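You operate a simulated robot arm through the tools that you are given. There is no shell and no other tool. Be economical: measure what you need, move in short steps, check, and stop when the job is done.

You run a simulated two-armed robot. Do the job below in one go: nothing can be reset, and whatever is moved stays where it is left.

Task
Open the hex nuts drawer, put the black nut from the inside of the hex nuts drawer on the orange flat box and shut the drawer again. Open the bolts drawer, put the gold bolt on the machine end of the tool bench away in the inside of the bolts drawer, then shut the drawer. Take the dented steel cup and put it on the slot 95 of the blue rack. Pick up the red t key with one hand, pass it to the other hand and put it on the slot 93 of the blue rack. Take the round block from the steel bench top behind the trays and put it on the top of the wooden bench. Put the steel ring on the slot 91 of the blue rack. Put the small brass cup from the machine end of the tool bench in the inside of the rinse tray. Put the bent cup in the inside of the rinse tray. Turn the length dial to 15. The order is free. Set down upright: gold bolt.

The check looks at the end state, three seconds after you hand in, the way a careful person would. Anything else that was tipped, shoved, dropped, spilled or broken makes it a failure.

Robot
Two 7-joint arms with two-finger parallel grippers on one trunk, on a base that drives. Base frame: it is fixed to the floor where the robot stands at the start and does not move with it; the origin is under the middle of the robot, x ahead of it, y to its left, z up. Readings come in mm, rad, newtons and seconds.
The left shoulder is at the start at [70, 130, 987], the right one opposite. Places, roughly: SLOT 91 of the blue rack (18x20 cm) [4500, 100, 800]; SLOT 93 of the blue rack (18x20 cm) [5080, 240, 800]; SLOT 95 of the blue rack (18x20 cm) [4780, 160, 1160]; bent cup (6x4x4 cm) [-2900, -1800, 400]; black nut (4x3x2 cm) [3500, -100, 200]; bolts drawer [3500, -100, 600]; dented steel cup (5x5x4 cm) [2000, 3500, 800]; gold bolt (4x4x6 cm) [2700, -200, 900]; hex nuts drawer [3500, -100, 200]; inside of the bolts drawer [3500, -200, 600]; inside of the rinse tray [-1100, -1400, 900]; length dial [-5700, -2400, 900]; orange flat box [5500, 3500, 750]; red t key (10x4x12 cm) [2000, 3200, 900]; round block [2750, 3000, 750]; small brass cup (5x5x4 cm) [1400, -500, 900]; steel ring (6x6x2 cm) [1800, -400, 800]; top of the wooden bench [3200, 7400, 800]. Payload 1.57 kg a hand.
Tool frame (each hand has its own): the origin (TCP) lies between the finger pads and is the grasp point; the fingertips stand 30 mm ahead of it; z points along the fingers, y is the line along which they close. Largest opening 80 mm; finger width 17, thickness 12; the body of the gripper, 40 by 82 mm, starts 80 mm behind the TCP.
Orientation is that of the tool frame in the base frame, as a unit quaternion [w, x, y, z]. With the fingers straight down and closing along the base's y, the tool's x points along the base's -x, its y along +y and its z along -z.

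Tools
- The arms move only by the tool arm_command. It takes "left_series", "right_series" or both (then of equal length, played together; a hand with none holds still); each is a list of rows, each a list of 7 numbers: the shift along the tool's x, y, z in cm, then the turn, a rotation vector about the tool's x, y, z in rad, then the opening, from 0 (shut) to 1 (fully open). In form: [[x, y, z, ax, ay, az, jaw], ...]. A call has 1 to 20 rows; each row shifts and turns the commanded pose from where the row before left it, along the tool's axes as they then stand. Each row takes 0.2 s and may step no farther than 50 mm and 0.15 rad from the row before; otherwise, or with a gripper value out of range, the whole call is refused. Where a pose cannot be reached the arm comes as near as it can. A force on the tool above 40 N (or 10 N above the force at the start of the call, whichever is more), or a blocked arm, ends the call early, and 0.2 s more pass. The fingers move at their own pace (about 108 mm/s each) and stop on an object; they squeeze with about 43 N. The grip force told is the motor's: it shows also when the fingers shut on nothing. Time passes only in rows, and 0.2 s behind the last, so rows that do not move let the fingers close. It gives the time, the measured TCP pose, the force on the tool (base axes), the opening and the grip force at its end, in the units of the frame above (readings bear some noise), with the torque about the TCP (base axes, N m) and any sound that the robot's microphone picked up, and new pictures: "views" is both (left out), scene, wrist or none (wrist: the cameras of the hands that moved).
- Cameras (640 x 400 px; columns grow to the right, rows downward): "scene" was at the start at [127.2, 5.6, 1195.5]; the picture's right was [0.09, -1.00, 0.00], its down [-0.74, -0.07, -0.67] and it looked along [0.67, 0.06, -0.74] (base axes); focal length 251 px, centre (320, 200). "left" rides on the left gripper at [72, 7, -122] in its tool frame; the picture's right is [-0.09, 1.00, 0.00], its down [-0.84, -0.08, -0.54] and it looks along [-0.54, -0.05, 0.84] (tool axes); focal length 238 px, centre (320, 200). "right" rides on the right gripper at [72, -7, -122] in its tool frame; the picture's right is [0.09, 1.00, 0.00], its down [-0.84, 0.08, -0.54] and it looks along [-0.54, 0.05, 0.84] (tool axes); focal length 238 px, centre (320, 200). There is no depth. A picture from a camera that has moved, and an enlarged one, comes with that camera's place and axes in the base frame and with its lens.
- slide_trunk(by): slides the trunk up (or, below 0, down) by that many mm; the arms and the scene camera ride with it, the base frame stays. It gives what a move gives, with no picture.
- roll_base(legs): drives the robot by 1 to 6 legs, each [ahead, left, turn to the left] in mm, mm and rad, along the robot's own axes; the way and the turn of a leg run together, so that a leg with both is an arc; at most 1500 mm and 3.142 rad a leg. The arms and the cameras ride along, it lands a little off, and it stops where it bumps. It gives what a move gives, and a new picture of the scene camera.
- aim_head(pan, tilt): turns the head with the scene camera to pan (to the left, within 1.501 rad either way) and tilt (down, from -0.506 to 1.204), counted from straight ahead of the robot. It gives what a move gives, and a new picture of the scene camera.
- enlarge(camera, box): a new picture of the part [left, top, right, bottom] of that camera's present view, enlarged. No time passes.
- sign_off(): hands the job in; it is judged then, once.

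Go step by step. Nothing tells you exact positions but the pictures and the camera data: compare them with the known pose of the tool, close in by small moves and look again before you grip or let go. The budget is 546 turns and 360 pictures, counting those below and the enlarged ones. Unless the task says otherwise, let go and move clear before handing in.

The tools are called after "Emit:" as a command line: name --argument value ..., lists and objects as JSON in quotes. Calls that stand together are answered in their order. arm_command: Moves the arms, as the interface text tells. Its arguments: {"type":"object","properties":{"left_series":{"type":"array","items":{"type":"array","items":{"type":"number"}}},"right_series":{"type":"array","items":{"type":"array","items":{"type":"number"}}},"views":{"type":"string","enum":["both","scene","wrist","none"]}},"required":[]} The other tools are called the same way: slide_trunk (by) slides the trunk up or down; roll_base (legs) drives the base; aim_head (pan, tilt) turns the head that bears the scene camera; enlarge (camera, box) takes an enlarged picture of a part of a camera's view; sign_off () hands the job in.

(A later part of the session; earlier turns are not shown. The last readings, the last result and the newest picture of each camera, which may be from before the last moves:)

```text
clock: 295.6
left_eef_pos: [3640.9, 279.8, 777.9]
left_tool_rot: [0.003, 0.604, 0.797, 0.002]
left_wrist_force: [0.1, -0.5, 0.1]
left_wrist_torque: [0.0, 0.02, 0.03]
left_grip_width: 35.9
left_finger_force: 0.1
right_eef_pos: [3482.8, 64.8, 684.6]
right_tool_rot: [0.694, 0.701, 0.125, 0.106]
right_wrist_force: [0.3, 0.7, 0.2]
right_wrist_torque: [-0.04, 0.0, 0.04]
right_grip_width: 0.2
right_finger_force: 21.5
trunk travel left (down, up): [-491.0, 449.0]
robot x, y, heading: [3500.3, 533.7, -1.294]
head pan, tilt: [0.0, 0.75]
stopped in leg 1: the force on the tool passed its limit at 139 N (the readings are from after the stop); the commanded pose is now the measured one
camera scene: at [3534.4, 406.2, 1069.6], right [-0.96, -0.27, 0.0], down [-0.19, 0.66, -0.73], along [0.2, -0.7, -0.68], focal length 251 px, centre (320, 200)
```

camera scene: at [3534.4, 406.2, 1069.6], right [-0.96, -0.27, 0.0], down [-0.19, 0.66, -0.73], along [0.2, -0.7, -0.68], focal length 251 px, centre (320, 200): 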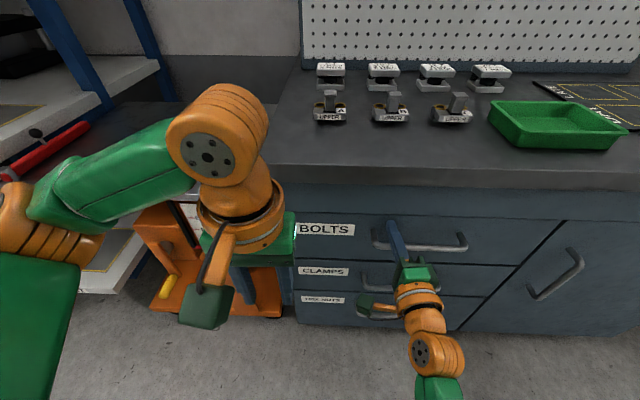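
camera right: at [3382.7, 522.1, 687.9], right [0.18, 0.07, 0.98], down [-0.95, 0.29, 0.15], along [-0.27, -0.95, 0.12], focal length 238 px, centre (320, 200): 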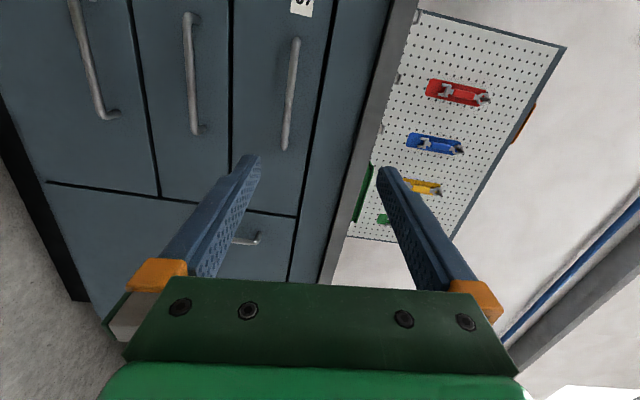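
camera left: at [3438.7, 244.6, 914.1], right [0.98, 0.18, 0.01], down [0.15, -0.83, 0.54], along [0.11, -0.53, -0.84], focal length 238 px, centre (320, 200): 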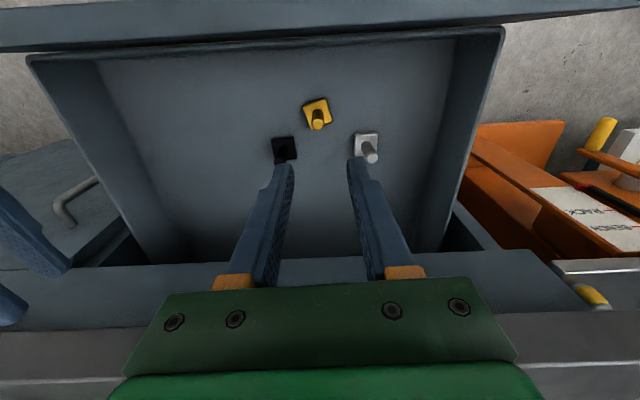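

The bolts drawer is shut. Next the HEX NUTS drawer: back off a bit and lower the trunk to its handle height.

Emit:
roll_base --legs '[[-130, -75, 0]]'

Emit:
slide_trunk --by -375

Emit:
arm_command --right_series '[[0, 0, 0, 0, 0, 0, 1], [0, 0, 0, 0, 0, 0, 1]]' --views "both"

```text
clock: 296.9
left_eef_pos: [3531.9, 382.7, 779.0]
left_tool_rot: [0.002, 0.603, 0.797, 0.003]
left_wrist_force: [-0.8, 0.5, 0.1]
left_wrist_torque: [-0.01, -0.04, -0.01]
left_grip_width: 35.9
left_finger_force: 0.0
right_eef_pos: [3374.1, 169.5, 684.3]
right_tool_rot: [0.693, 0.702, 0.122, 0.106]
right_wrist_force: [1.4, -1.5, -0.6]
right_wrist_torque: [0.02, 0.0, -0.02]
right_grip_width: 0.0
right_finger_force: 21.5
trunk travel left (down, up): [-491.0, 449.0]
robot x, y, heading: [3396.4, 636.5, -1.296]
head pan, tilt: [0.0, 0.75]
camera scene: at [3426.6, 509.1, 1069.6], right [-0.96, -0.27, 0.0], down [-0.18, 0.66, -0.73], along [0.2, -0.7, -0.68], focal length 251 px, centre (320, 200)
```

scene: 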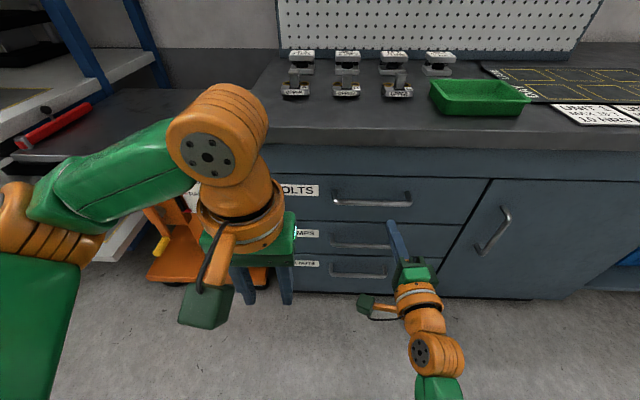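

```text
clock: 300.6
left_eef_pos: [3541.6, 386.4, 418.8]
left_tool_rot: [-0.005, 0.604, 0.797, -0.01]
left_wrist_force: [0.4, 0.4, 0.3]
left_wrist_torque: [0.0, -0.01, -0.01]
left_grip_width: 35.9
left_finger_force: 0.1
right_eef_pos: [3379.4, 171.0, 332.5]
right_tool_rot: [0.697, 0.698, 0.139, 0.09]
right_wrist_force: [1.0, 0.5, -0.2]
right_wrist_torque: [-0.03, 0.03, -0.01]
right_grip_width: 0.2
right_finger_force: 21.5
trunk travel left (down, up): [-116.0, 824.0]
robot x, y, heading: [3394.1, 641.3, -1.298]
head pan, tilt: [0.0, 0.75]
```

```text
clock: 301.2
left_eef_pos: [3542.5, 385.2, 418.7]
left_tool_rot: [-0.006, 0.605, 0.796, -0.012]
left_wrist_force: [1.3, -0.8, -0.7]
left_wrist_torque: [0.0, 0.01, 0.02]
left_grip_width: 35.9
left_finger_force: 0.1
right_eef_pos: [3380.2, 170.2, 333.4]
right_tool_rot: [0.697, 0.698, 0.139, 0.091]
right_wrist_force: [-0.2, 0.1, 0.0]
right_wrist_torque: [0.0, 0.0, 0.0]
right_grip_width: 80.0
right_finger_force: 0.1
trunk travel left (down, up): [-116.0, 824.0]
robot x, y, heading: [3393.9, 637.6, -1.297]
head pan, tilt: [0.0, 0.75]
camera scene: at [3444.4, 517.1, 711.4], right [-0.96, -0.27, 0.03], down [-0.21, 0.65, -0.73], along [0.18, -0.71, -0.68], focal length 251 px, centre (320, 200)
camera right: at [3408.2, 308.6, 321.5], right [0.15, 0.04, 0.99], down [-0.96, 0.25, 0.14], along [-0.24, -0.97, 0.07], focal length 238 px, centre (320, 200)
```

scene: 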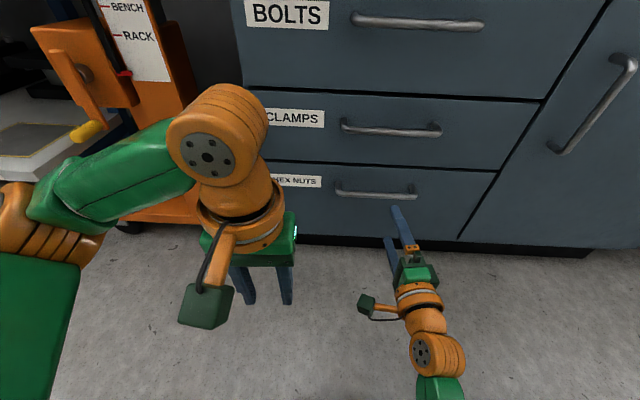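
right: 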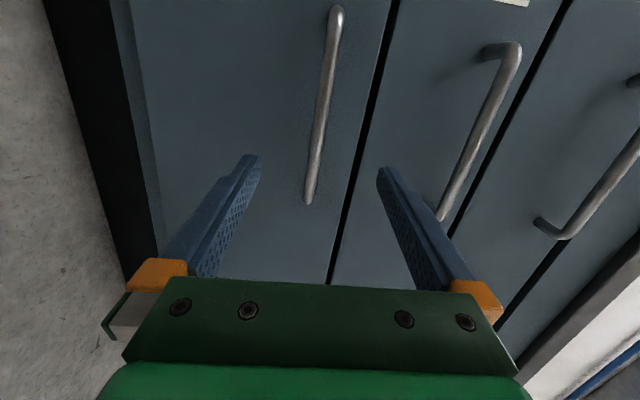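

The robot seems slightly tilted: an arm part touched my own base. I'll raise the trunk 80 mm and lower the hand with the arm instead.

Emit:
slide_trunk --by 80

Emit:
arm_command --right_series '[[0, -2, 0, 0, 0, 0.09, 1], [0, -3, 0, 0, 0, 0, 1], [0, -3, 0, 0, 0, 0, 1], [0, 0, 0, 0, 0, 0, 1]]' --views "both"

```text
clock: 302.3
left_eef_pos: [3532.4, 382.1, 482.7]
left_tool_rot: [0.002, 0.605, 0.796, 0.003]
left_wrist_force: [0.8, 0.3, 0.6]
left_wrist_torque: [-0.01, 0.03, 0.01]
left_grip_width: 35.9
left_finger_force: 0.1
right_eef_pos: [3374.5, 167.4, 389.2]
right_tool_rot: [0.693, 0.703, 0.122, 0.105]
right_wrist_force: [0.1, 0.2, 0.0]
right_wrist_torque: [0.01, -0.01, 0.05]
right_grip_width: 80.0
right_finger_force: 0.1
trunk travel left (down, up): [-196.0, 744.0]
robot x, y, heading: [3390.6, 636.3, -1.29]
head pan, tilt: [0.0, 0.75]
```

```text
clock: 303.3
left_eef_pos: [3532.6, 382.2, 483.0]
left_tool_rot: [0.003, 0.604, 0.797, 0.003]
left_wrist_force: [-1.0, -0.6, 0.0]
left_wrist_torque: [0.03, 0.0, 0.03]
left_grip_width: 36.0
left_finger_force: 0.1
right_eef_pos: [3377.8, 171.1, 309.3]
right_tool_rot: [0.688, 0.707, 0.092, 0.136]
right_wrist_force: [0.5, 0.2, -0.5]
right_wrist_torque: [-0.02, 0.02, 0.01]
right_grip_width: 79.9
right_finger_force: 0.0
trunk travel left (down, up): [-196.0, 744.0]
robot x, y, heading: [3392.4, 636.8, -1.299]
head pan, tilt: [0.0, 0.75]
camera scene: at [3426.9, 508.9, 774.5], right [-0.96, -0.27, 0.0], down [-0.18, 0.66, -0.73], along [0.2, -0.7, -0.68], focal length 251 px, centre (320, 200)
camera right: at [3407.1, 307.3, 307.3], right [0.03, -0.01, 1.0], down [-0.97, 0.25, 0.03], along [-0.25, -0.97, 0.0], focal length 238 px, centre (320, 200)
```

scene: 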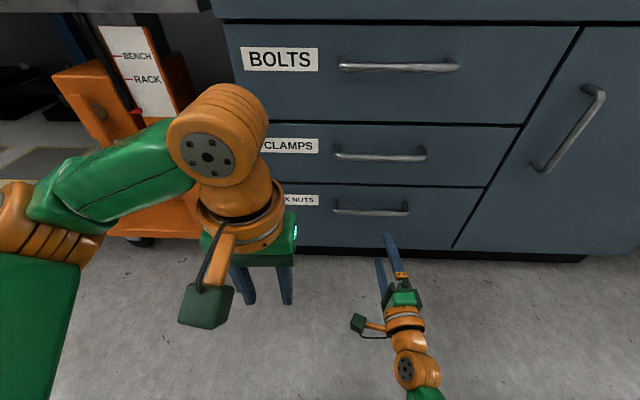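
right: 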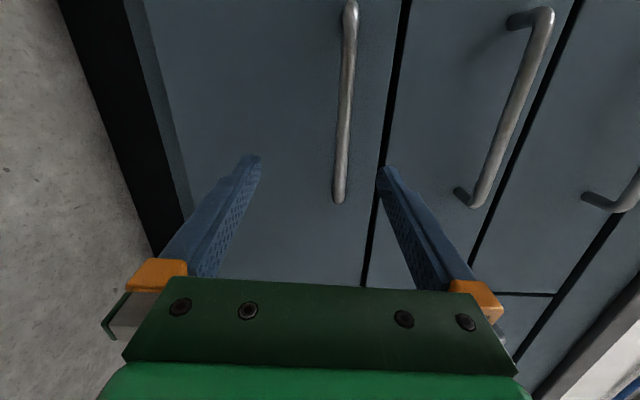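

Upright again. The hex-nut handle is at z≈331; I'll align (up 22 mm, left 25 mm, small rotation trims) and drive closer.

Emit:
arm_command --right_series '[[2.5, 2.2, 0, 0, 0, 0, 1], [0, 0, 0, 0, -0.05, -0.05, 1], [0, 0, 0, 0, 0, 0, 1]]' --views "none"

Emit:
roll_base --legs '[[85, 0, 0]]'

Emit:
enlarge --camera "right" --box '[0, 0, 640, 400]'

```text
clock: 304.1
left_eef_pos: [3532.3, 381.7, 482.6]
left_tool_rot: [0.003, 0.605, 0.796, 0.002]
left_wrist_force: [-0.3, -1.1, 0.3]
left_wrist_torque: [0.02, -0.03, -0.01]
left_grip_width: 35.7
left_finger_force: 0.0
right_eef_pos: [3390.7, 175.7, 329.6]
right_tool_rot: [0.696, 0.703, 0.123, 0.082]
right_wrist_force: [-0.1, 0.5, -0.2]
right_wrist_torque: [0.02, -0.01, 0.03]
right_grip_width: 79.8
right_finger_force: 0.0
trunk travel left (down, up): [-196.0, 744.0]
robot x, y, heading: [3392.7, 637.4, -1.297]
head pan, tilt: [0.0, 0.75]
```

```text
clock: 305.2
left_eef_pos: [3556.3, 298.7, 482.9]
left_tool_rot: [0.002, 0.605, 0.797, 0.003]
left_wrist_force: [0.1, 0.9, 1.2]
left_wrist_torque: [0.03, 0.0, -0.03]
left_grip_width: 35.8
left_finger_force: 0.1
right_eef_pos: [3415.7, 92.2, 328.6]
right_tool_rot: [0.694, 0.704, 0.124, 0.083]
right_wrist_force: [-0.7, -0.5, 0.9]
right_wrist_torque: [0.01, -0.01, -0.01]
right_grip_width: 80.0
right_finger_force: 0.1
trunk travel left (down, up): [-196.0, 744.0]
robot x, y, heading: [3415.6, 553.6, -1.292]
head pan, tilt: [0.0, 0.75]
camera scene: at [3450.4, 425.5, 774.5], right [-0.96, -0.27, 0.0], down [-0.18, 0.66, -0.73], along [0.2, -0.7, -0.68], focal length 251 px, centre (320, 200)
```

scene: 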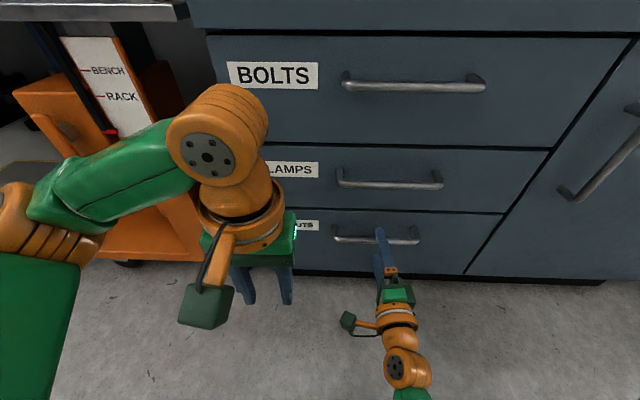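

```text
1.00 times, centred on (320, 200) of right (not enlarged: the box is as wide or as high as the picture)
camera zoom: at [3447.8, 229.9, 318.9], right [0.15, 0.02, 0.99], down [-0.95, 0.27, 0.13], along [-0.27, -0.96, 0.06], focal length 238 px, centre (320, 200)
```

zoom: 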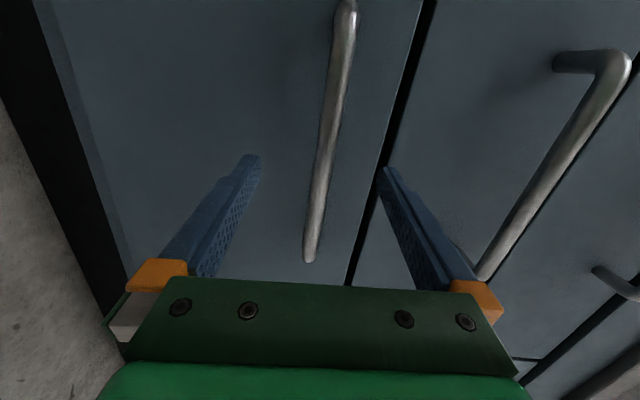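

Emit:
arm_command --right_series '[[0, 0, 0, 0, 0, 0.13, 1], [0, 0, 0, 0, 0, 0, 1]]' --views "none"

Emit:
roll_base --legs '[[28, 0, 0]]'

Emit:
enlarge --camera "right" --box '[0, 0, 640, 400]'

```text
clock: 305.8
left_eef_pos: [3556.8, 298.0, 483.9]
left_tool_rot: [0.002, 0.605, 0.796, 0.003]
left_wrist_force: [-0.6, 0.3, 0.9]
left_wrist_torque: [-0.03, 0.02, -0.03]
left_grip_width: 35.9
left_finger_force: 0.0
right_eef_pos: [3413.4, 93.2, 327.6]
right_tool_rot: [0.689, 0.709, 0.081, 0.127]
right_wrist_force: [-1.0, -0.2, 0.1]
right_wrist_torque: [0.02, 0.03, -0.01]
right_grip_width: 79.8
right_finger_force: 0.0
trunk travel left (down, up): [-196.0, 744.0]
robot x, y, heading: [3414.2, 555.1, -1.297]
head pan, tilt: [0.0, 0.75]
```

```text
clock: 306.7
left_eef_pos: [3564.1, 270.5, 483.2]
left_tool_rot: [0.003, 0.605, 0.796, 0.003]
left_wrist_force: [-0.2, -0.7, 0.5]
left_wrist_torque: [-0.03, 0.03, 0.02]
left_grip_width: 35.9
left_finger_force: 0.0
right_eef_pos: [3421.4, 64.4, 327.6]
right_tool_rot: [0.688, 0.71, 0.081, 0.126]
right_wrist_force: [-0.2, -1.1, 0.1]
right_wrist_torque: [0.05, 0.0, -0.01]
right_grip_width: 80.3
right_finger_force: 0.0
trunk travel left (down, up): [-196.0, 744.0]
robot x, y, heading: [3425.7, 527.2, -1.297]
head pan, tilt: [0.0, 0.75]
camera scene: at [3458.1, 398.1, 774.5], right [-0.96, -0.27, 0.0], down [-0.18, 0.66, -0.73], along [0.2, -0.7, -0.68], focal length 251 px, centre (320, 200)
```

scene: 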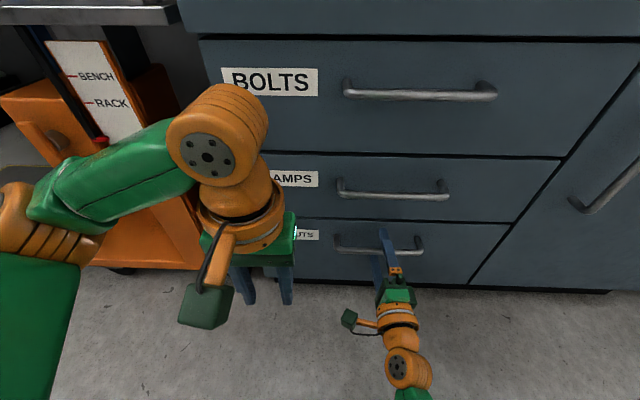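

```text
1.00 times, centred on (320, 200) of right (not enlarged: the box is as wide or as high as the picture)
camera zoom: at [3454.6, 202.2, 327.1], right [0.03, -0.01, 1.0], down [-0.96, 0.27, 0.03], along [-0.27, -0.96, 0.0], focal length 238 px, centre (320, 200)
```

zoom: 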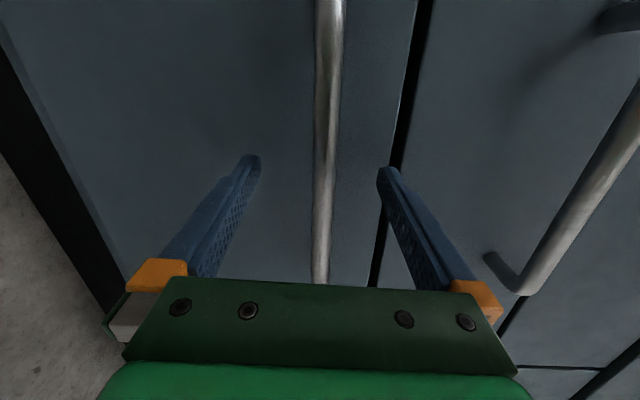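

The bar is well inside the fingers. Closing and pulling open.

Emit:
arm_command --right_series '[[0, 0.2, 0.2, 0, 0, 0, 1], [0, 0, 0, 0, 0, 0, 0.5], [0, 0, 0, 0, 0, 0, 0], [0, 0, 0, 0, 0, 0, 0], [0, 0, 0, 0, 0, 0, 0]]' --views "none"

Emit:
roll_base --legs '[[-260, 0, 0]]'

```text
clock: 307.9
left_eef_pos: [3562.9, 272.8, 483.7]
left_tool_rot: [0.003, 0.605, 0.796, 0.002]
left_wrist_force: [0.0, 0.8, -0.8]
left_wrist_torque: [-0.01, 0.02, 0.03]
left_grip_width: 36.0
left_finger_force: 0.0
right_eef_pos: [3420.4, 63.9, 330.1]
right_tool_rot: [0.689, 0.709, 0.086, 0.124]
right_wrist_force: [-1.2, 20.2, -1.4]
right_wrist_torque: [-0.14, 0.57, 0.04]
right_grip_width: 14.5
right_finger_force: 29.8
trunk travel left (down, up): [-196.0, 744.0]
robot x, y, heading: [3421.9, 527.7, -1.298]
head pan, tilt: [0.0, 0.75]
```

```text
clock: 309.7
left_eef_pos: [3496.2, 521.5, 482.8]
left_tool_rot: [0.002, 0.603, 0.798, 0.0]
left_wrist_force: [0.2, -0.4, -0.6]
left_wrist_torque: [-0.01, 0.03, -0.03]
left_grip_width: 36.1
left_finger_force: 0.1
right_eef_pos: [3354.4, 313.3, 330.3]
right_tool_rot: [0.688, 0.709, 0.087, 0.126]
right_wrist_force: [30.5, 8.2, 3.3]
right_wrist_torque: [-0.17, 0.51, 0.26]
right_grip_width: 14.5
right_finger_force: 30.0
trunk travel left (down, up): [-196.0, 744.0]
robot x, y, heading: [3351.1, 774.8, -1.295]
head pan, tilt: [0.0, 0.75]
camera scene: at [3390.6, 647.3, 774.7], right [-0.96, -0.28, 0.0], down [-0.19, 0.65, -0.73], along [0.2, -0.7, -0.68], focal length 251 px, centre (320, 200)
```

scene: 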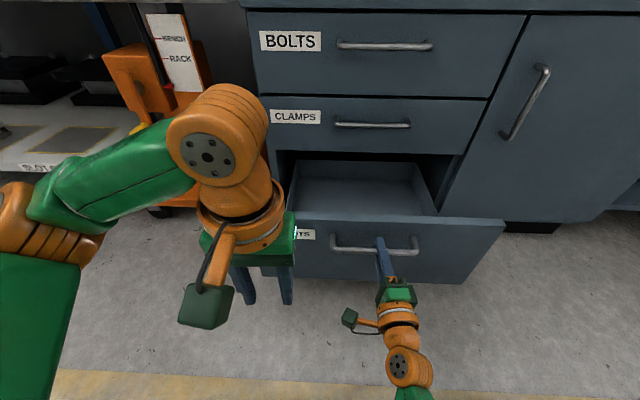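

Open by 260 mm. The nut is likely hidden near the front. Releasing, backing off, raising for a look.

Emit:
arm_command --right_series '[[0, 0, 0, 0, 0, 0, 0.5], [0, 0, 0, 0, 0, 0, 1], [0, 0, 0, 0, 0, 0, 1]]' --views "none"

Emit:
roll_base --legs '[[-80, 0, 0]]'

Emit:
arm_command --right_series '[[0, 4, 0, 0, 0, 0, 0.2], [0, 3, 0, 0, 0, 0, 0.2], [0, 0, 0, 0, 0, 0, 0.2]]' --left_series '[[0, 0, 0, 0, 0, 0, 1], [0, 0, 0, 0, 0, 0, 1], [0, 0, 0, 0, 0, 0, 1]]' --views "none"

Emit:
slide_trunk --by 110

Emit:
aim_head --pan 0 --tilt 0.9

```text
clock: 310.5
left_eef_pos: [3495.8, 519.5, 482.7]
left_tool_rot: [0.002, 0.602, 0.798, 0.003]
left_wrist_force: [0.6, -0.2, -0.2]
left_wrist_torque: [0.03, 0.0, -0.01]
left_grip_width: 36.1
left_finger_force: 0.0
right_eef_pos: [3352.3, 311.9, 329.1]
right_tool_rot: [0.688, 0.709, 0.088, 0.127]
right_wrist_force: [0.2, 0.1, 0.4]
right_wrist_torque: [0.01, 0.01, -0.01]
right_grip_width: 80.1
right_finger_force: 0.1
trunk travel left (down, up): [-196.0, 744.0]
robot x, y, heading: [3351.6, 773.9, -1.295]
head pan, tilt: [0.0, 0.75]
```

```text
clock: 311.6
left_eef_pos: [3471.6, 598.0, 482.7]
left_tool_rot: [0.002, 0.603, 0.798, 0.002]
left_wrist_force: [0.3, -0.4, -0.4]
left_wrist_torque: [0.03, 0.01, 0.01]
left_grip_width: 35.9
left_finger_force: 0.1
right_eef_pos: [3330.4, 389.7, 328.9]
right_tool_rot: [0.688, 0.709, 0.088, 0.126]
right_wrist_force: [0.8, 0.1, 0.3]
right_wrist_torque: [0.0, 0.0, 0.01]
right_grip_width: 79.9
right_finger_force: 0.1
trunk travel left (down, up): [-196.0, 744.0]
robot x, y, heading: [3329.6, 853.0, -1.287]
head pan, tilt: [0.0, 0.75]
camera scene: at [3366.0, 724.4, 774.6], right [-0.96, -0.28, 0.0], down [-0.19, 0.66, -0.73], along [0.2, -0.7, -0.68], focal length 251 px, centre (320, 200)
```

scene: 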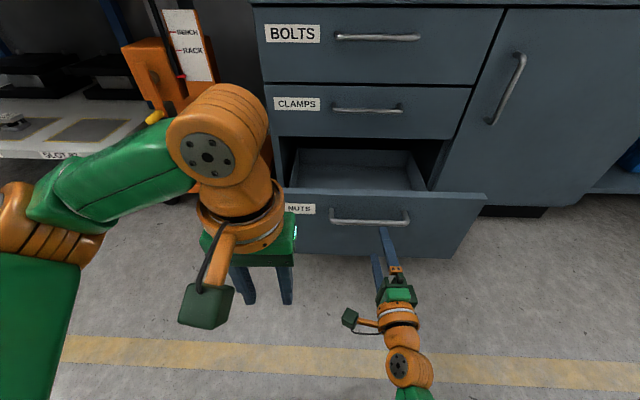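

```text
clock: 312.2
left_eef_pos: [3472.0, 596.7, 483.6]
left_tool_rot: [0.003, 0.602, 0.798, 0.003]
left_wrist_force: [-0.1, -0.4, -0.7]
left_wrist_torque: [-0.02, 0.02, -0.02]
left_grip_width: 79.9
left_finger_force: 0.1
right_eef_pos: [3314.7, 391.3, 382.5]
right_tool_rot: [0.689, 0.701, 0.168, 0.08]
right_wrist_force: [0.0, -0.3, -0.2]
right_wrist_torque: [0.01, -0.02, 0.0]
right_grip_width: 15.9
right_finger_force: 0.2
trunk travel left (down, up): [-196.0, 744.0]
robot x, y, heading: [3329.3, 857.1, -1.287]
head pan, tilt: [0.0, 0.75]
stopped in row 3 (right hand): the arm was blocked; the commanded pose is now the measured one
```

```text
clock: 313.6
left_eef_pos: [3473.4, 598.4, 594.2]
left_tool_rot: [0.002, 0.603, 0.798, 0.004]
left_wrist_force: [-0.4, -0.1, 1.0]
left_wrist_torque: [0.02, -0.01, -0.05]
left_grip_width: 79.7
left_finger_force: 0.1
right_eef_pos: [3315.2, 389.5, 490.7]
right_tool_rot: [0.689, 0.701, 0.167, 0.081]
right_wrist_force: [-0.3, 0.8, -0.1]
right_wrist_torque: [0.01, 0.0, 0.01]
right_grip_width: 16.0
right_finger_force: 0.2
trunk travel left (down, up): [-306.0, 634.0]
robot x, y, heading: [3333.6, 852.7, -1.292]
head pan, tilt: [0.0, 0.75]
```

```text
clock: 314.3
left_eef_pos: [3472.0, 597.0, 592.0]
left_tool_rot: [0.002, 0.603, 0.798, 0.003]
left_wrist_force: [0.9, 1.2, 0.4]
left_wrist_torque: [-0.02, 0.01, 0.0]
left_grip_width: 80.2
left_finger_force: 0.1
right_eef_pos: [3315.8, 389.7, 491.6]
right_tool_rot: [0.688, 0.701, 0.168, 0.081]
right_wrist_force: [-0.3, -0.6, -0.3]
right_wrist_torque: [-0.02, -0.03, 0.0]
right_grip_width: 16.1
right_finger_force: 0.1
trunk travel left (down, up): [-306.0, 634.0]
robot x, y, heading: [3332.5, 851.5, -1.293]
head pan, tilt: [0.0, 0.901]
camera scene: at [3364.0, 731.4, 872.7], right [-0.96, -0.28, 0.0], down [-0.22, 0.75, -0.62], along [0.17, -0.6, -0.78], focal length 251 px, centre (320, 200)
```

scene: 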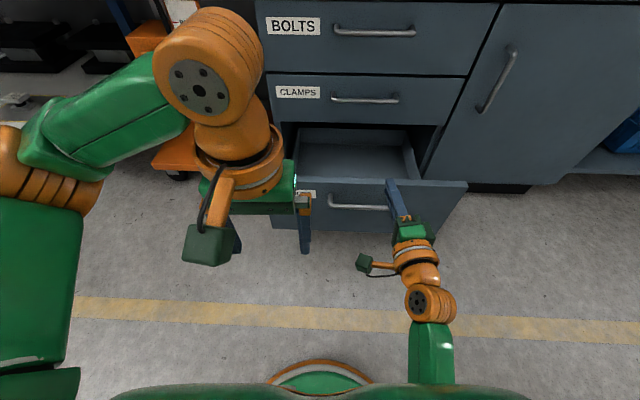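

Driving over the open drawer with the left arm aligned to it.

Emit:
roll_base --legs '[[0, -150, 0], [250, 0, 0]]'

Emit:
arm_command --left_series '[[-5, 0, 0, 0, 0, 0, 1], [-5, 0, 0, 0, 0, 0, 1], [0, 0, 0, 0, 0, 0, 1]]' --views "wrist"

```text
clock: 317.1
left_eef_pos: [3396.5, 316.0, 593.0]
left_tool_rot: [0.002, 0.604, 0.797, 0.003]
left_wrist_force: [-0.6, 0.6, 0.0]
left_wrist_torque: [-0.01, -0.02, -0.04]
left_grip_width: 80.1
left_finger_force: 0.0
right_eef_pos: [3240.0, 109.5, 491.3]
right_tool_rot: [0.689, 0.701, 0.166, 0.079]
right_wrist_force: [1.2, 0.7, -0.1]
right_wrist_torque: [0.02, -0.01, 0.01]
right_grip_width: 16.2
right_finger_force: 0.0
trunk travel left (down, up): [-306.0, 634.0]
robot x, y, heading: [3256.0, 567.7, -1.298]
head pan, tilt: [0.0, 0.901]
camera scene: at [3288.6, 450.0, 872.6], right [-0.96, -0.27, 0.0], down [-0.21, 0.75, -0.62], along [0.17, -0.6, -0.78], focal length 251 px, centre (320, 200)
```

scene: 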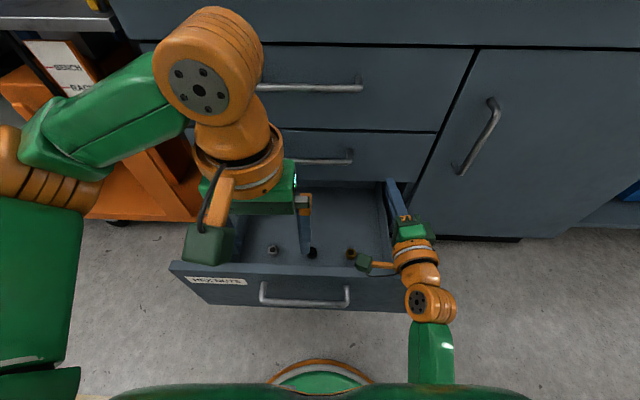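

```text
clock: 317.9
left_eef_pos: [3426.2, 218.1, 592.6]
left_tool_rot: [0.003, 0.604, 0.797, 0.002]
left_wrist_force: [0.2, 0.2, 0.4]
left_wrist_torque: [0.01, 0.03, -0.01]
left_grip_width: 79.9
left_finger_force: 0.1
right_eef_pos: [3240.2, 109.2, 491.3]
right_tool_rot: [0.689, 0.701, 0.166, 0.079]
right_wrist_force: [-0.3, -0.7, -0.7]
right_wrist_torque: [0.01, -0.03, -0.01]
right_grip_width: 15.9
right_finger_force: 0.1
trunk travel left (down, up): [-306.0, 634.0]
robot x, y, heading: [3257.0, 571.2, -1.295]
head pan, tilt: [0.0, 0.901]
camera left: at [3410.5, 290.0, 713.6], right [0.98, 0.18, 0.01], down [0.15, -0.83, 0.54], along [0.1, -0.53, -0.84], focal length 238 px, centre (320, 200)
```

left: 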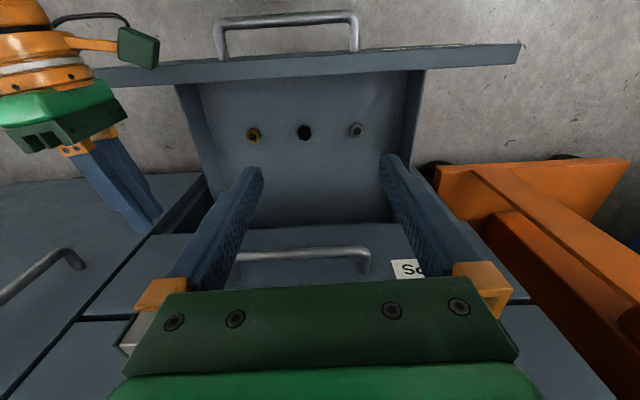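

Black nut is the middle one. I'll shift the base right 80 and forward 25, then move over it.

Emit:
roll_base --legs '[[25, -80, 0]]'

Emit:
arm_command --left_series '[[-4, 0, 0, 0, 0, 0, 1], [0, 4.3, 0, 0, 0, 0, 1], [0, 0, 5, 0, 0, 0, 1], [0, 0, 5, 0, 0, 0, 1], [0, 0, 5, 0, 0, 0, 1], [0, 0, 0, 0, 0, 0, 1]]' --views "wrist"

```text
clock: 319.0
left_eef_pos: [3353.1, 173.6, 593.2]
left_tool_rot: [0.002, 0.604, 0.797, 0.003]
left_wrist_force: [0.1, -0.1, 0.9]
left_wrist_torque: [-0.01, 0.0, 0.02]
left_grip_width: 79.9
left_finger_force: 0.1
right_eef_pos: [3167.9, 63.1, 490.0]
right_tool_rot: [0.688, 0.701, 0.166, 0.081]
right_wrist_force: [-0.6, 0.4, -0.5]
right_wrist_torque: [0.04, -0.01, -0.03]
right_grip_width: 16.4
right_finger_force: 0.1
trunk travel left (down, up): [-306.0, 634.0]
robot x, y, heading: [3184.1, 525.8, -1.295]
head pan, tilt: [0.0, 0.901]
camera scene: at [3217.8, 404.3, 872.6], right [-0.96, -0.27, 0.0], down [-0.21, 0.75, -0.62], along [0.17, -0.6, -0.78], focal length 251 px, centre (320, 200)
```

scene: 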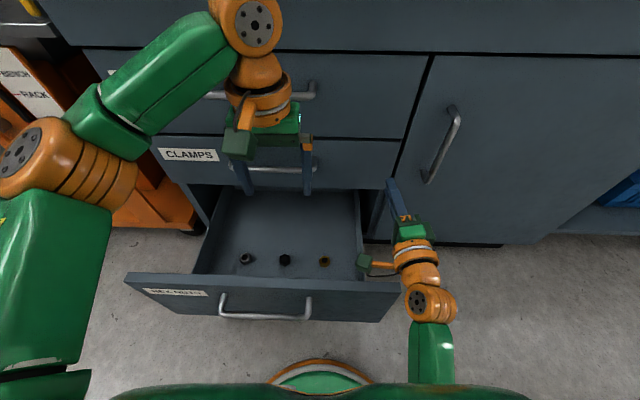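

```text
clock: 320.4
left_eef_pos: [3408.6, 147.3, 441.9]
left_tool_rot: [0.003, 0.604, 0.797, 0.003]
left_wrist_force: [0.5, 0.8, 0.8]
left_wrist_torque: [0.01, -0.01, -0.02]
left_grip_width: 80.0
left_finger_force: 0.0
right_eef_pos: [3168.6, 63.2, 490.8]
right_tool_rot: [0.689, 0.701, 0.167, 0.08]
right_wrist_force: [-0.6, 0.7, 0.3]
right_wrist_torque: [0.03, 0.03, -0.02]
right_grip_width: 15.9
right_finger_force: 0.1
trunk travel left (down, up): [-306.0, 634.0]
robot x, y, heading: [3184.5, 525.8, -1.294]
head pan, tilt: [0.0, 0.901]
camera left: at [3393.9, 218.1, 563.6], right [0.98, 0.18, 0.01], down [0.15, -0.83, 0.54], along [0.1, -0.53, -0.84], focal length 238 px, centre (320, 200)
```

left: 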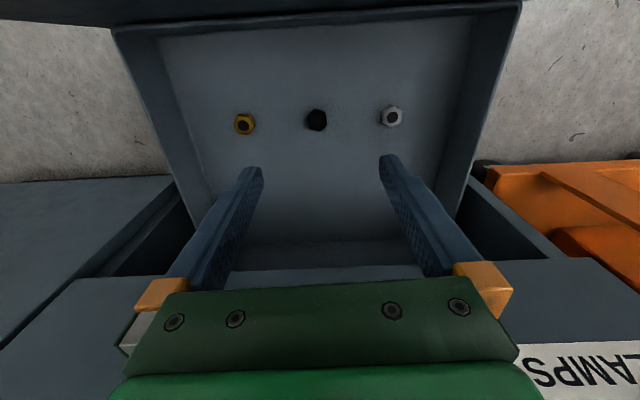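

Emit:
arm_command --left_series '[[-0.7, -0.4, 4, 0, 0, 0, 1], [0, 0, 4, 0, 0, 0, 0.8], [0, 0, 4, 0, 0, 0, 0.8], [0, 0, 0, 0, 0, 0, 0.8]]' --views "wrist"

```text
clock: 321.4
left_eef_pos: [3405.6, 138.8, 322.0]
left_tool_rot: [0.002, 0.604, 0.797, 0.002]
left_wrist_force: [0.5, 1.0, 0.7]
left_wrist_torque: [0.0, 0.01, 0.0]
left_grip_width: 63.9
left_finger_force: 0.0
right_eef_pos: [3168.6, 62.6, 491.2]
right_tool_rot: [0.689, 0.7, 0.167, 0.08]
right_wrist_force: [-0.2, -0.8, 0.2]
right_wrist_torque: [0.01, 0.0, 0.02]
right_grip_width: 16.1
right_finger_force: 0.0
trunk travel left (down, up): [-306.0, 634.0]
robot x, y, heading: [3183.9, 524.3, -1.29]
head pan, tilt: [0.0, 0.901]
camera left: at [3392.0, 210.2, 443.2], right [0.98, 0.18, 0.01], down [0.15, -0.83, 0.54], along [0.1, -0.53, -0.84], focal length 238 px, centre (320, 200)
```

left: 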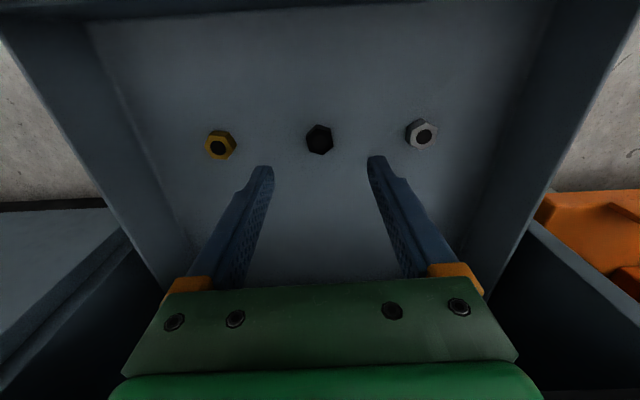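

Emit:
arm_command --left_series '[[0, 0, 3, 0, 0, 0, 0.8], [0, 0, 1.2, 0, 0, 0, 0.8], [0, 0, 0, 0, 0, 0, 0.8]]' --views "wrist"

```text
clock: 322.2
left_eef_pos: [3406.1, 139.6, 279.3]
left_tool_rot: [0.003, 0.605, 0.797, 0.003]
left_wrist_force: [0.2, -0.2, 0.1]
left_wrist_torque: [0.0, 0.02, 0.01]
left_grip_width: 64.0
left_finger_force: 0.0
right_eef_pos: [3168.9, 63.3, 491.6]
right_tool_rot: [0.689, 0.701, 0.167, 0.079]
right_wrist_force: [0.2, -0.3, -0.2]
right_wrist_torque: [0.0, 0.0, 0.02]
right_grip_width: 15.9
right_finger_force: 0.1
trunk travel left (down, up): [-306.0, 634.0]
robot x, y, heading: [3184.0, 527.8, -1.291]
head pan, tilt: [0.0, 0.901]
camera left: at [3392.5, 210.4, 401.4], right [0.98, 0.18, 0.01], down [0.15, -0.83, 0.54], along [0.1, -0.53, -0.84], focal length 238 px, centre (320, 200)
```

left: 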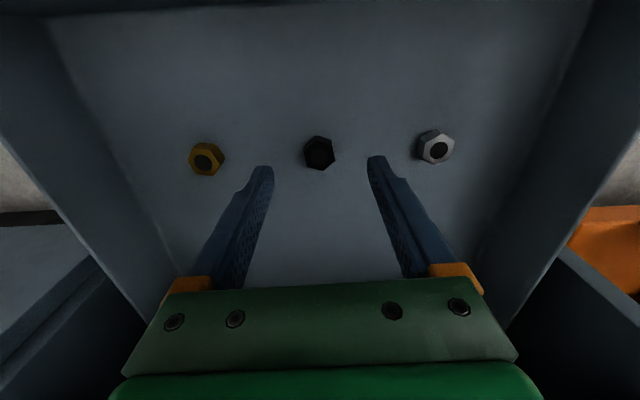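

The nut sits lower (z≈190) than I assumed and about 12 mm further in. I'll lower the trunk slightly and tilt the left tool 0.2 rad forward for reach.

Emit:
slide_trunk --by -15

Emit:
arm_command --left_series '[[0, 0, 0, 0, -0.1, 0, 0.8], [0, 0, 0, 0, -0.1, 0, 0.8], [0, 0, 0, 0, 0, 0, 0.8]]' --views "wrist"

```text
clock: 322.8
left_eef_pos: [3406.8, 140.3, 264.5]
left_tool_rot: [0.002, 0.604, 0.797, 0.003]
left_wrist_force: [-0.5, 0.9, -1.1]
left_wrist_torque: [0.04, 0.0, -0.01]
left_grip_width: 63.8
left_finger_force: 0.0
right_eef_pos: [3168.0, 63.7, 476.9]
right_tool_rot: [0.689, 0.701, 0.166, 0.079]
right_wrist_force: [-0.6, -0.4, 0.6]
right_wrist_torque: [-0.01, 0.0, 0.02]
right_grip_width: 16.1
right_finger_force: 0.1
trunk travel left (down, up): [-291.0, 649.0]
robot x, y, heading: [3185.4, 529.2, -1.297]
head pan, tilt: [0.0, 0.901]
```

```text
clock: 323.6
left_eef_pos: [3407.4, 139.0, 265.6]
left_tool_rot: [0.082, 0.601, 0.793, -0.058]
left_wrist_force: [-0.6, -0.5, -0.6]
left_wrist_torque: [-0.03, 0.03, 0.0]
left_grip_width: 64.0
left_finger_force: 0.0
right_eef_pos: [3168.7, 64.6, 476.2]
right_tool_rot: [0.689, 0.701, 0.168, 0.08]
right_wrist_force: [-0.6, -0.6, 0.1]
right_wrist_torque: [0.01, 0.01, -0.01]
right_grip_width: 15.9
right_finger_force: 0.1
trunk travel left (down, up): [-291.0, 649.0]
robot x, y, heading: [3182.7, 524.4, -1.294]
head pan, tilt: [0.0, 0.901]
camera left: at [3386.7, 232.7, 369.9], right [0.98, 0.18, 0.03], down [0.11, -0.71, 0.7], along [0.15, -0.68, -0.72], focal length 238 px, centre (320, 200)
```

left: 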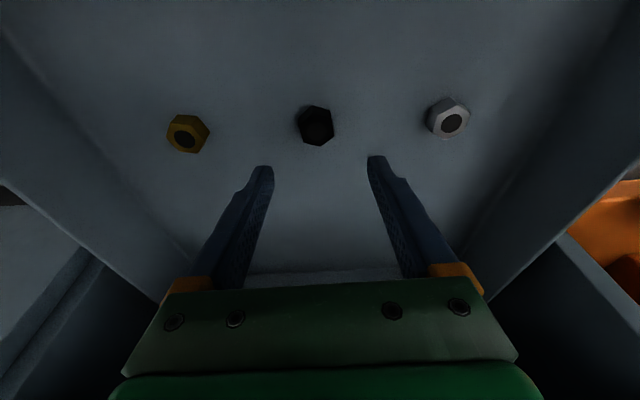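

The nut is directly beneath. Descending vertically and gripping.

Emit:
arm_command --left_series '[[0.8, -0.1, 2.8, 0, 0, 0, 0.8], [0.5, 0, 1.8, 0, 0, 0, 0.8], [0.2, 0, 0.8, 0, 0, 0, 0.8], [0, 0, 0, 0, 0, 0, 0.8]]' --views "wrist"

```text
clock: 324.6
left_eef_pos: [3404.8, 143.8, 208.9]
left_tool_rot: [0.082, 0.601, 0.793, -0.059]
left_wrist_force: [-0.1, -0.2, -0.1]
left_wrist_torque: [0.01, 0.03, -0.04]
left_grip_width: 64.1
left_finger_force: 0.1
right_eef_pos: [3168.9, 63.8, 476.8]
right_tool_rot: [0.689, 0.701, 0.167, 0.08]
right_wrist_force: [0.0, -0.2, 0.0]
right_wrist_torque: [-0.02, 0.01, -0.01]
right_grip_width: 16.4
right_finger_force: 0.1
trunk travel left (down, up): [-291.0, 649.0]
robot x, y, heading: [3186.4, 525.9, -1.293]
head pan, tilt: [0.0, 0.901]
camera left: at [3384.1, 235.9, 314.0], right [0.98, 0.18, 0.03], down [0.11, -0.71, 0.7], along [0.14, -0.68, -0.72], focal length 238 px, centre (320, 200)
```

left: 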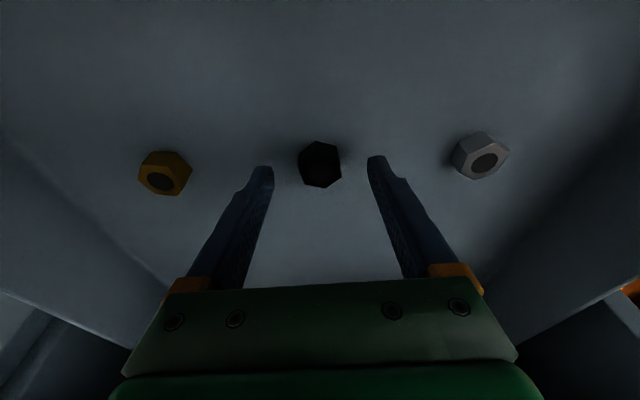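

Emit:
arm_command --left_series '[[0.1, 0, 0.3, 0, 0, 0, 0.8], [0, 0, 0, 0, 0, 0, 0.4], [0, 0, 0, 0, 0, 0, 0], [0, 0, 0, 0, 0, 0, 0], [0, 0, 0, 0, 0, 0, 0]]' --views "wrist"

```text
clock: 325.8
left_eef_pos: [3404.4, 143.7, 205.4]
left_tool_rot: [0.082, 0.601, 0.793, -0.058]
left_wrist_force: [-0.5, -1.2, -0.1]
left_wrist_torque: [0.22, 0.0, 0.06]
left_grip_width: 0.2
left_finger_force: 21.5
right_eef_pos: [3168.3, 63.1, 476.3]
right_tool_rot: [0.689, 0.7, 0.167, 0.08]
right_wrist_force: [-0.2, -0.1, 0.4]
right_wrist_torque: [0.0, 0.02, 0.0]
right_grip_width: 15.9
right_finger_force: 0.0
trunk travel left (down, up): [-291.0, 649.0]
robot x, y, heading: [3184.1, 527.6, -1.3]
head pan, tilt: [0.0, 0.901]
camera left: at [3384.2, 236.5, 311.2], right [0.98, 0.18, 0.03], down [0.11, -0.71, 0.7], along [0.14, -0.68, -0.72], focal length 238 px, centre (320, 200)
```

left: 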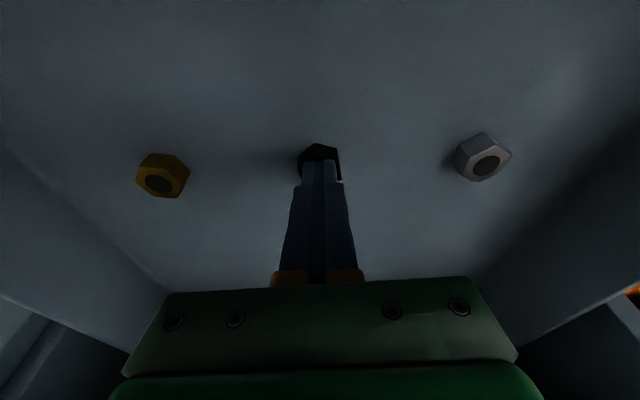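

The fingers closed above the nut. Reopen and descend to the floor by feel.

Emit:
arm_command --left_series '[[0, 0, 0, 0, 0, 0, 0.8], [0, 0, 0, 0, 0, 0, 0.8], [0, 0, 0, 0, 0, 0, 0.8], [0.2, 0, 0.6, 0, 0, 0, 0.8], [0.2, 0, 0.6, 0, 0, 0, 0.8], [0.1, 0, 0.4, 0, 0, 0, 0.8], [0.1, 0, 0.4, 0, 0, 0, 0.8], [0, 0, 0, 0, 0, 0, 0.8]]' --views "wrist"

```text
clock: 327.6
left_eef_pos: [3405.3, 145.2, 186.6]
left_tool_rot: [0.083, 0.602, 0.792, -0.059]
left_wrist_force: [0.7, -2.0, 16.0]
left_wrist_torque: [1.24, 0.89, -0.16]
left_grip_width: 63.9
left_finger_force: 0.0
right_eef_pos: [3168.9, 65.4, 478.1]
right_tool_rot: [0.69, 0.699, 0.167, 0.08]
right_wrist_force: [0.1, -0.1, -0.6]
right_wrist_torque: [0.01, 0.0, 0.02]
right_grip_width: 15.9
right_finger_force: 0.1
trunk travel left (down, up): [-291.0, 649.0]
robot x, y, heading: [3184.7, 525.2, -1.296]
head pan, tilt: [0.0, 0.901]
camera left: at [3384.3, 238.3, 291.5], right [0.98, 0.18, 0.03], down [0.11, -0.7, 0.7], along [0.15, -0.69, -0.71], focal length 238 px, centre (320, 200)
```

left: 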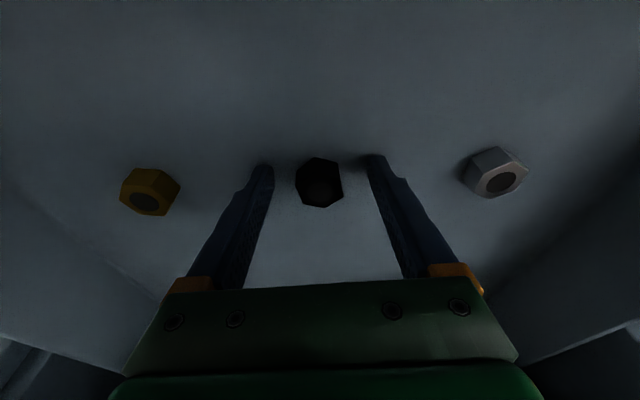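

Emit:
arm_command --left_series '[[-0.06, 0, -0.3, 0, 0, 0, 0.8], [-0.7, 0, 0.14, 0, 0, 0, 0.8], [0, 0, 0, 0, 0, 0, 0.4], [0, 0, 0, 0, 0, 0, 0], [0, 0, 0, 0, 0, 0, 0], [0, 0, 0, 0, 0, 0, 0]]' --views "wrist"

```text
clock: 329.0
left_eef_pos: [3406.9, 139.5, 187.9]
left_tool_rot: [0.081, 0.601, 0.793, -0.058]
left_wrist_force: [-0.9, 1.3, -0.2]
left_wrist_torque: [0.0, -0.02, 0.01]
left_grip_width: 29.0
left_finger_force: 38.5
right_eef_pos: [3168.6, 63.7, 477.0]
right_tool_rot: [0.688, 0.701, 0.167, 0.079]
right_wrist_force: [0.4, -1.3, 0.0]
right_wrist_torque: [0.0, 0.0, -0.01]
right_grip_width: 16.0
right_finger_force: 0.1
trunk travel left (down, up): [-291.0, 649.0]
robot x, y, heading: [3184.7, 527.4, -1.296]
head pan, tilt: [0.0, 0.901]
camera left: at [3386.4, 231.7, 292.5], right [0.98, 0.18, 0.03], down [0.11, -0.71, 0.7], along [0.14, -0.68, -0.72], focal length 238 px, centre (320, 200)
```

left: 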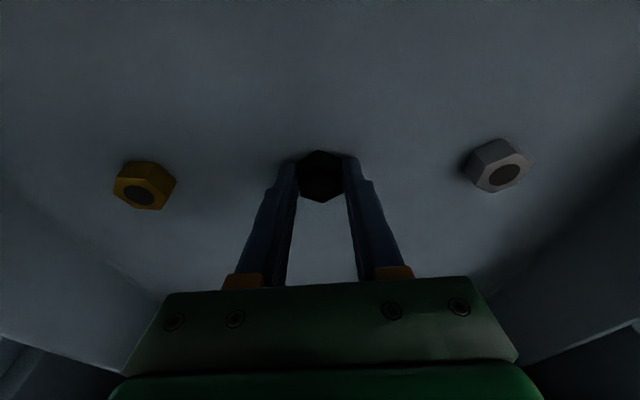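

Nut gripped (29 mm). Lifting it out vertically and retracting.

Emit:
arm_command --left_series '[[-1, 0, -4.8, 0, 0, 0, 0], [-1, 0, -4.8, 0, 0, 0, 0], [-1, 0, -4.8, 0, 0, 0, 0], [-1, 0, -4.8, 0, 0, 0, 0], [-1, 0, -4.8, 0, 0, 0, 0], [-1, 0, -4.8, 0, 0, 0, 0], [-1, 0, -4.8, 0, 0, 0, 0], [4.8, 0, -1, 0, 0, 0, 0], [4.8, 0, -1, 0, 0, 0, 0], [4.0, 0, -1, 0, 0, 0, 0]]' --views "wrist"

```text
clock: 331.2
left_eef_pos: [3369.5, 274.8, 536.7]
left_tool_rot: [0.083, 0.601, 0.793, -0.058]
left_wrist_force: [-0.2, 0.4, -0.5]
left_wrist_torque: [0.03, 0.02, -0.01]
left_grip_width: 28.7
left_finger_force: 38.7
right_eef_pos: [3167.4, 63.7, 476.9]
right_tool_rot: [0.688, 0.701, 0.167, 0.079]
right_wrist_force: [0.6, -1.1, -0.4]
right_wrist_torque: [-0.04, 0.01, -0.01]
right_grip_width: 16.4
right_finger_force: 0.0
trunk travel left (down, up): [-291.0, 649.0]
robot x, y, heading: [3185.9, 526.2, -1.294]
head pan, tilt: [0.0, 0.901]
camera left: at [3348.4, 366.3, 640.4], right [0.98, 0.18, 0.03], down [0.11, -0.71, 0.7], along [0.15, -0.68, -0.72], focal length 238 px, centre (320, 200)
```

left: 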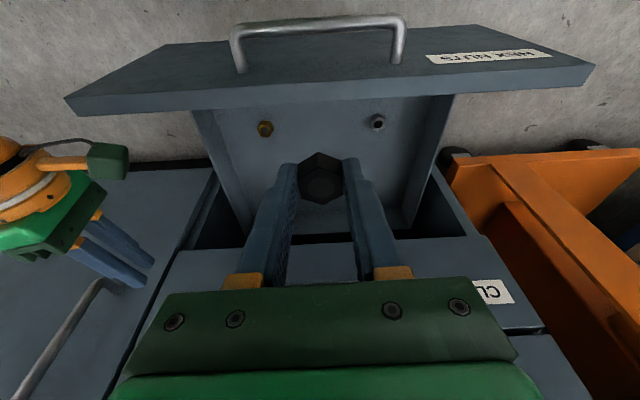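

Now back off, re-centre, lower the right hand and push this drawer shut.

Emit:
roll_base --legs '[[-290, 0, 0], [0, 235, 0]]'

Emit:
slide_trunk --by -85

Emit:
arm_command --right_series '[[0, -2.8, 0, 0, 0, 0.1, 0], [0, 0, 0, 0, 0, 0, 0]]' --views "both"

```text
clock: 334.6
left_eef_pos: [3514.2, 616.0, 536.9]
left_tool_rot: [0.081, 0.6, 0.794, -0.058]
left_wrist_force: [-0.4, 0.0, -0.7]
left_wrist_torque: [0.02, -0.01, -0.03]
left_grip_width: 29.0
left_finger_force: 39.3
right_eef_pos: [3316.0, 405.9, 475.2]
right_tool_rot: [0.689, 0.701, 0.167, 0.08]
right_wrist_force: [0.7, 0.7, -0.2]
right_wrist_torque: [0.01, -0.02, 0.0]
right_grip_width: 16.2
right_finger_force: 0.0
trunk travel left (down, up): [-291.0, 649.0]
robot x, y, heading: [3329.6, 872.5, -1.298]
head pan, tilt: [0.0, 0.901]
camera scene: at [3364.1, 746.9, 857.6], right [-0.96, -0.27, 0.0], down [-0.22, 0.75, -0.62], along [0.17, -0.6, -0.78], focal length 251 px, centre (320, 200)
```

scene: 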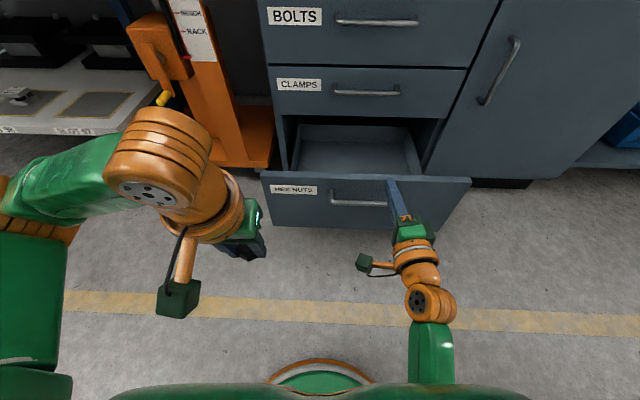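

```text
clock: 335.8
left_eef_pos: [3515.1, 615.5, 451.4]
left_tool_rot: [0.082, 0.6, 0.794, -0.058]
left_wrist_force: [0.0, 0.0, -0.8]
left_wrist_torque: [-0.01, 0.0, 0.01]
left_grip_width: 29.1
left_finger_force: 38.4
right_eef_pos: [3315.5, 405.8, 391.2]
right_tool_rot: [0.689, 0.701, 0.168, 0.081]
right_wrist_force: [0.6, 0.7, 0.3]
right_wrist_torque: [0.01, 0.02, -0.02]
right_grip_width: 16.2
right_finger_force: 0.1
trunk travel left (down, up): [-206.0, 734.0]
robot x, y, heading: [3329.8, 868.8, -1.288]
head pan, tilt: [0.0, 0.901]
```

```text
clock: 336.4
left_eef_pos: [3514.2, 616.1, 450.9]
left_tool_rot: [0.082, 0.599, 0.794, -0.058]
left_wrist_force: [-0.4, -0.6, -0.4]
left_wrist_torque: [0.01, 0.0, 0.01]
left_grip_width: 28.8
left_finger_force: 38.8
right_eef_pos: [3311.8, 406.1, 363.7]
right_tool_rot: [0.684, 0.708, 0.132, 0.115]
right_wrist_force: [-0.5, -0.2, 0.0]
right_wrist_torque: [0.01, -0.01, 0.04]
right_grip_width: 0.1
right_finger_force: 20.9
trunk travel left (down, up): [-206.0, 734.0]
robot x, y, heading: [3332.2, 867.6, -1.292]
head pan, tilt: [0.0, 0.901]
camera scene: at [3364.0, 746.9, 772.6], right [-0.96, -0.27, 0.0], down [-0.22, 0.75, -0.62], along [0.17, -0.6, -0.78], focal length 251 px, centre (320, 200)
camera right: at [3337.3, 543.8, 359.1], right [0.12, 0.0, 0.99], down [-0.97, 0.22, 0.11], along [-0.22, -0.98, 0.03], focal length 238 px, centre (320, 200)
```

scene: 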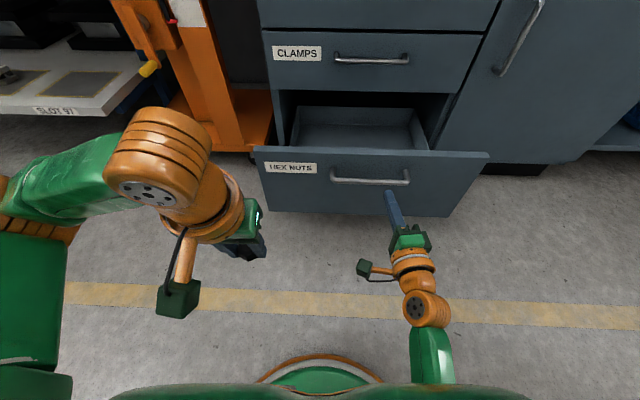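
right: 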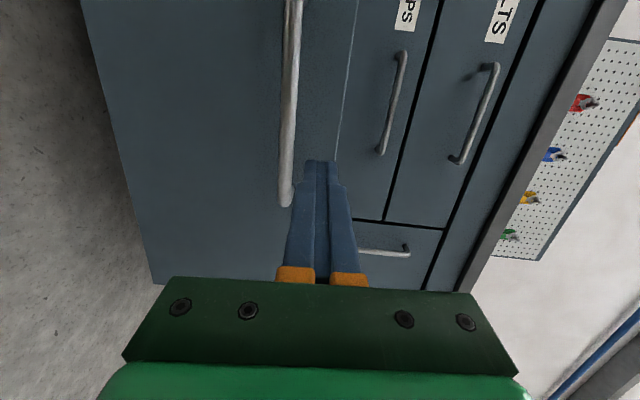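

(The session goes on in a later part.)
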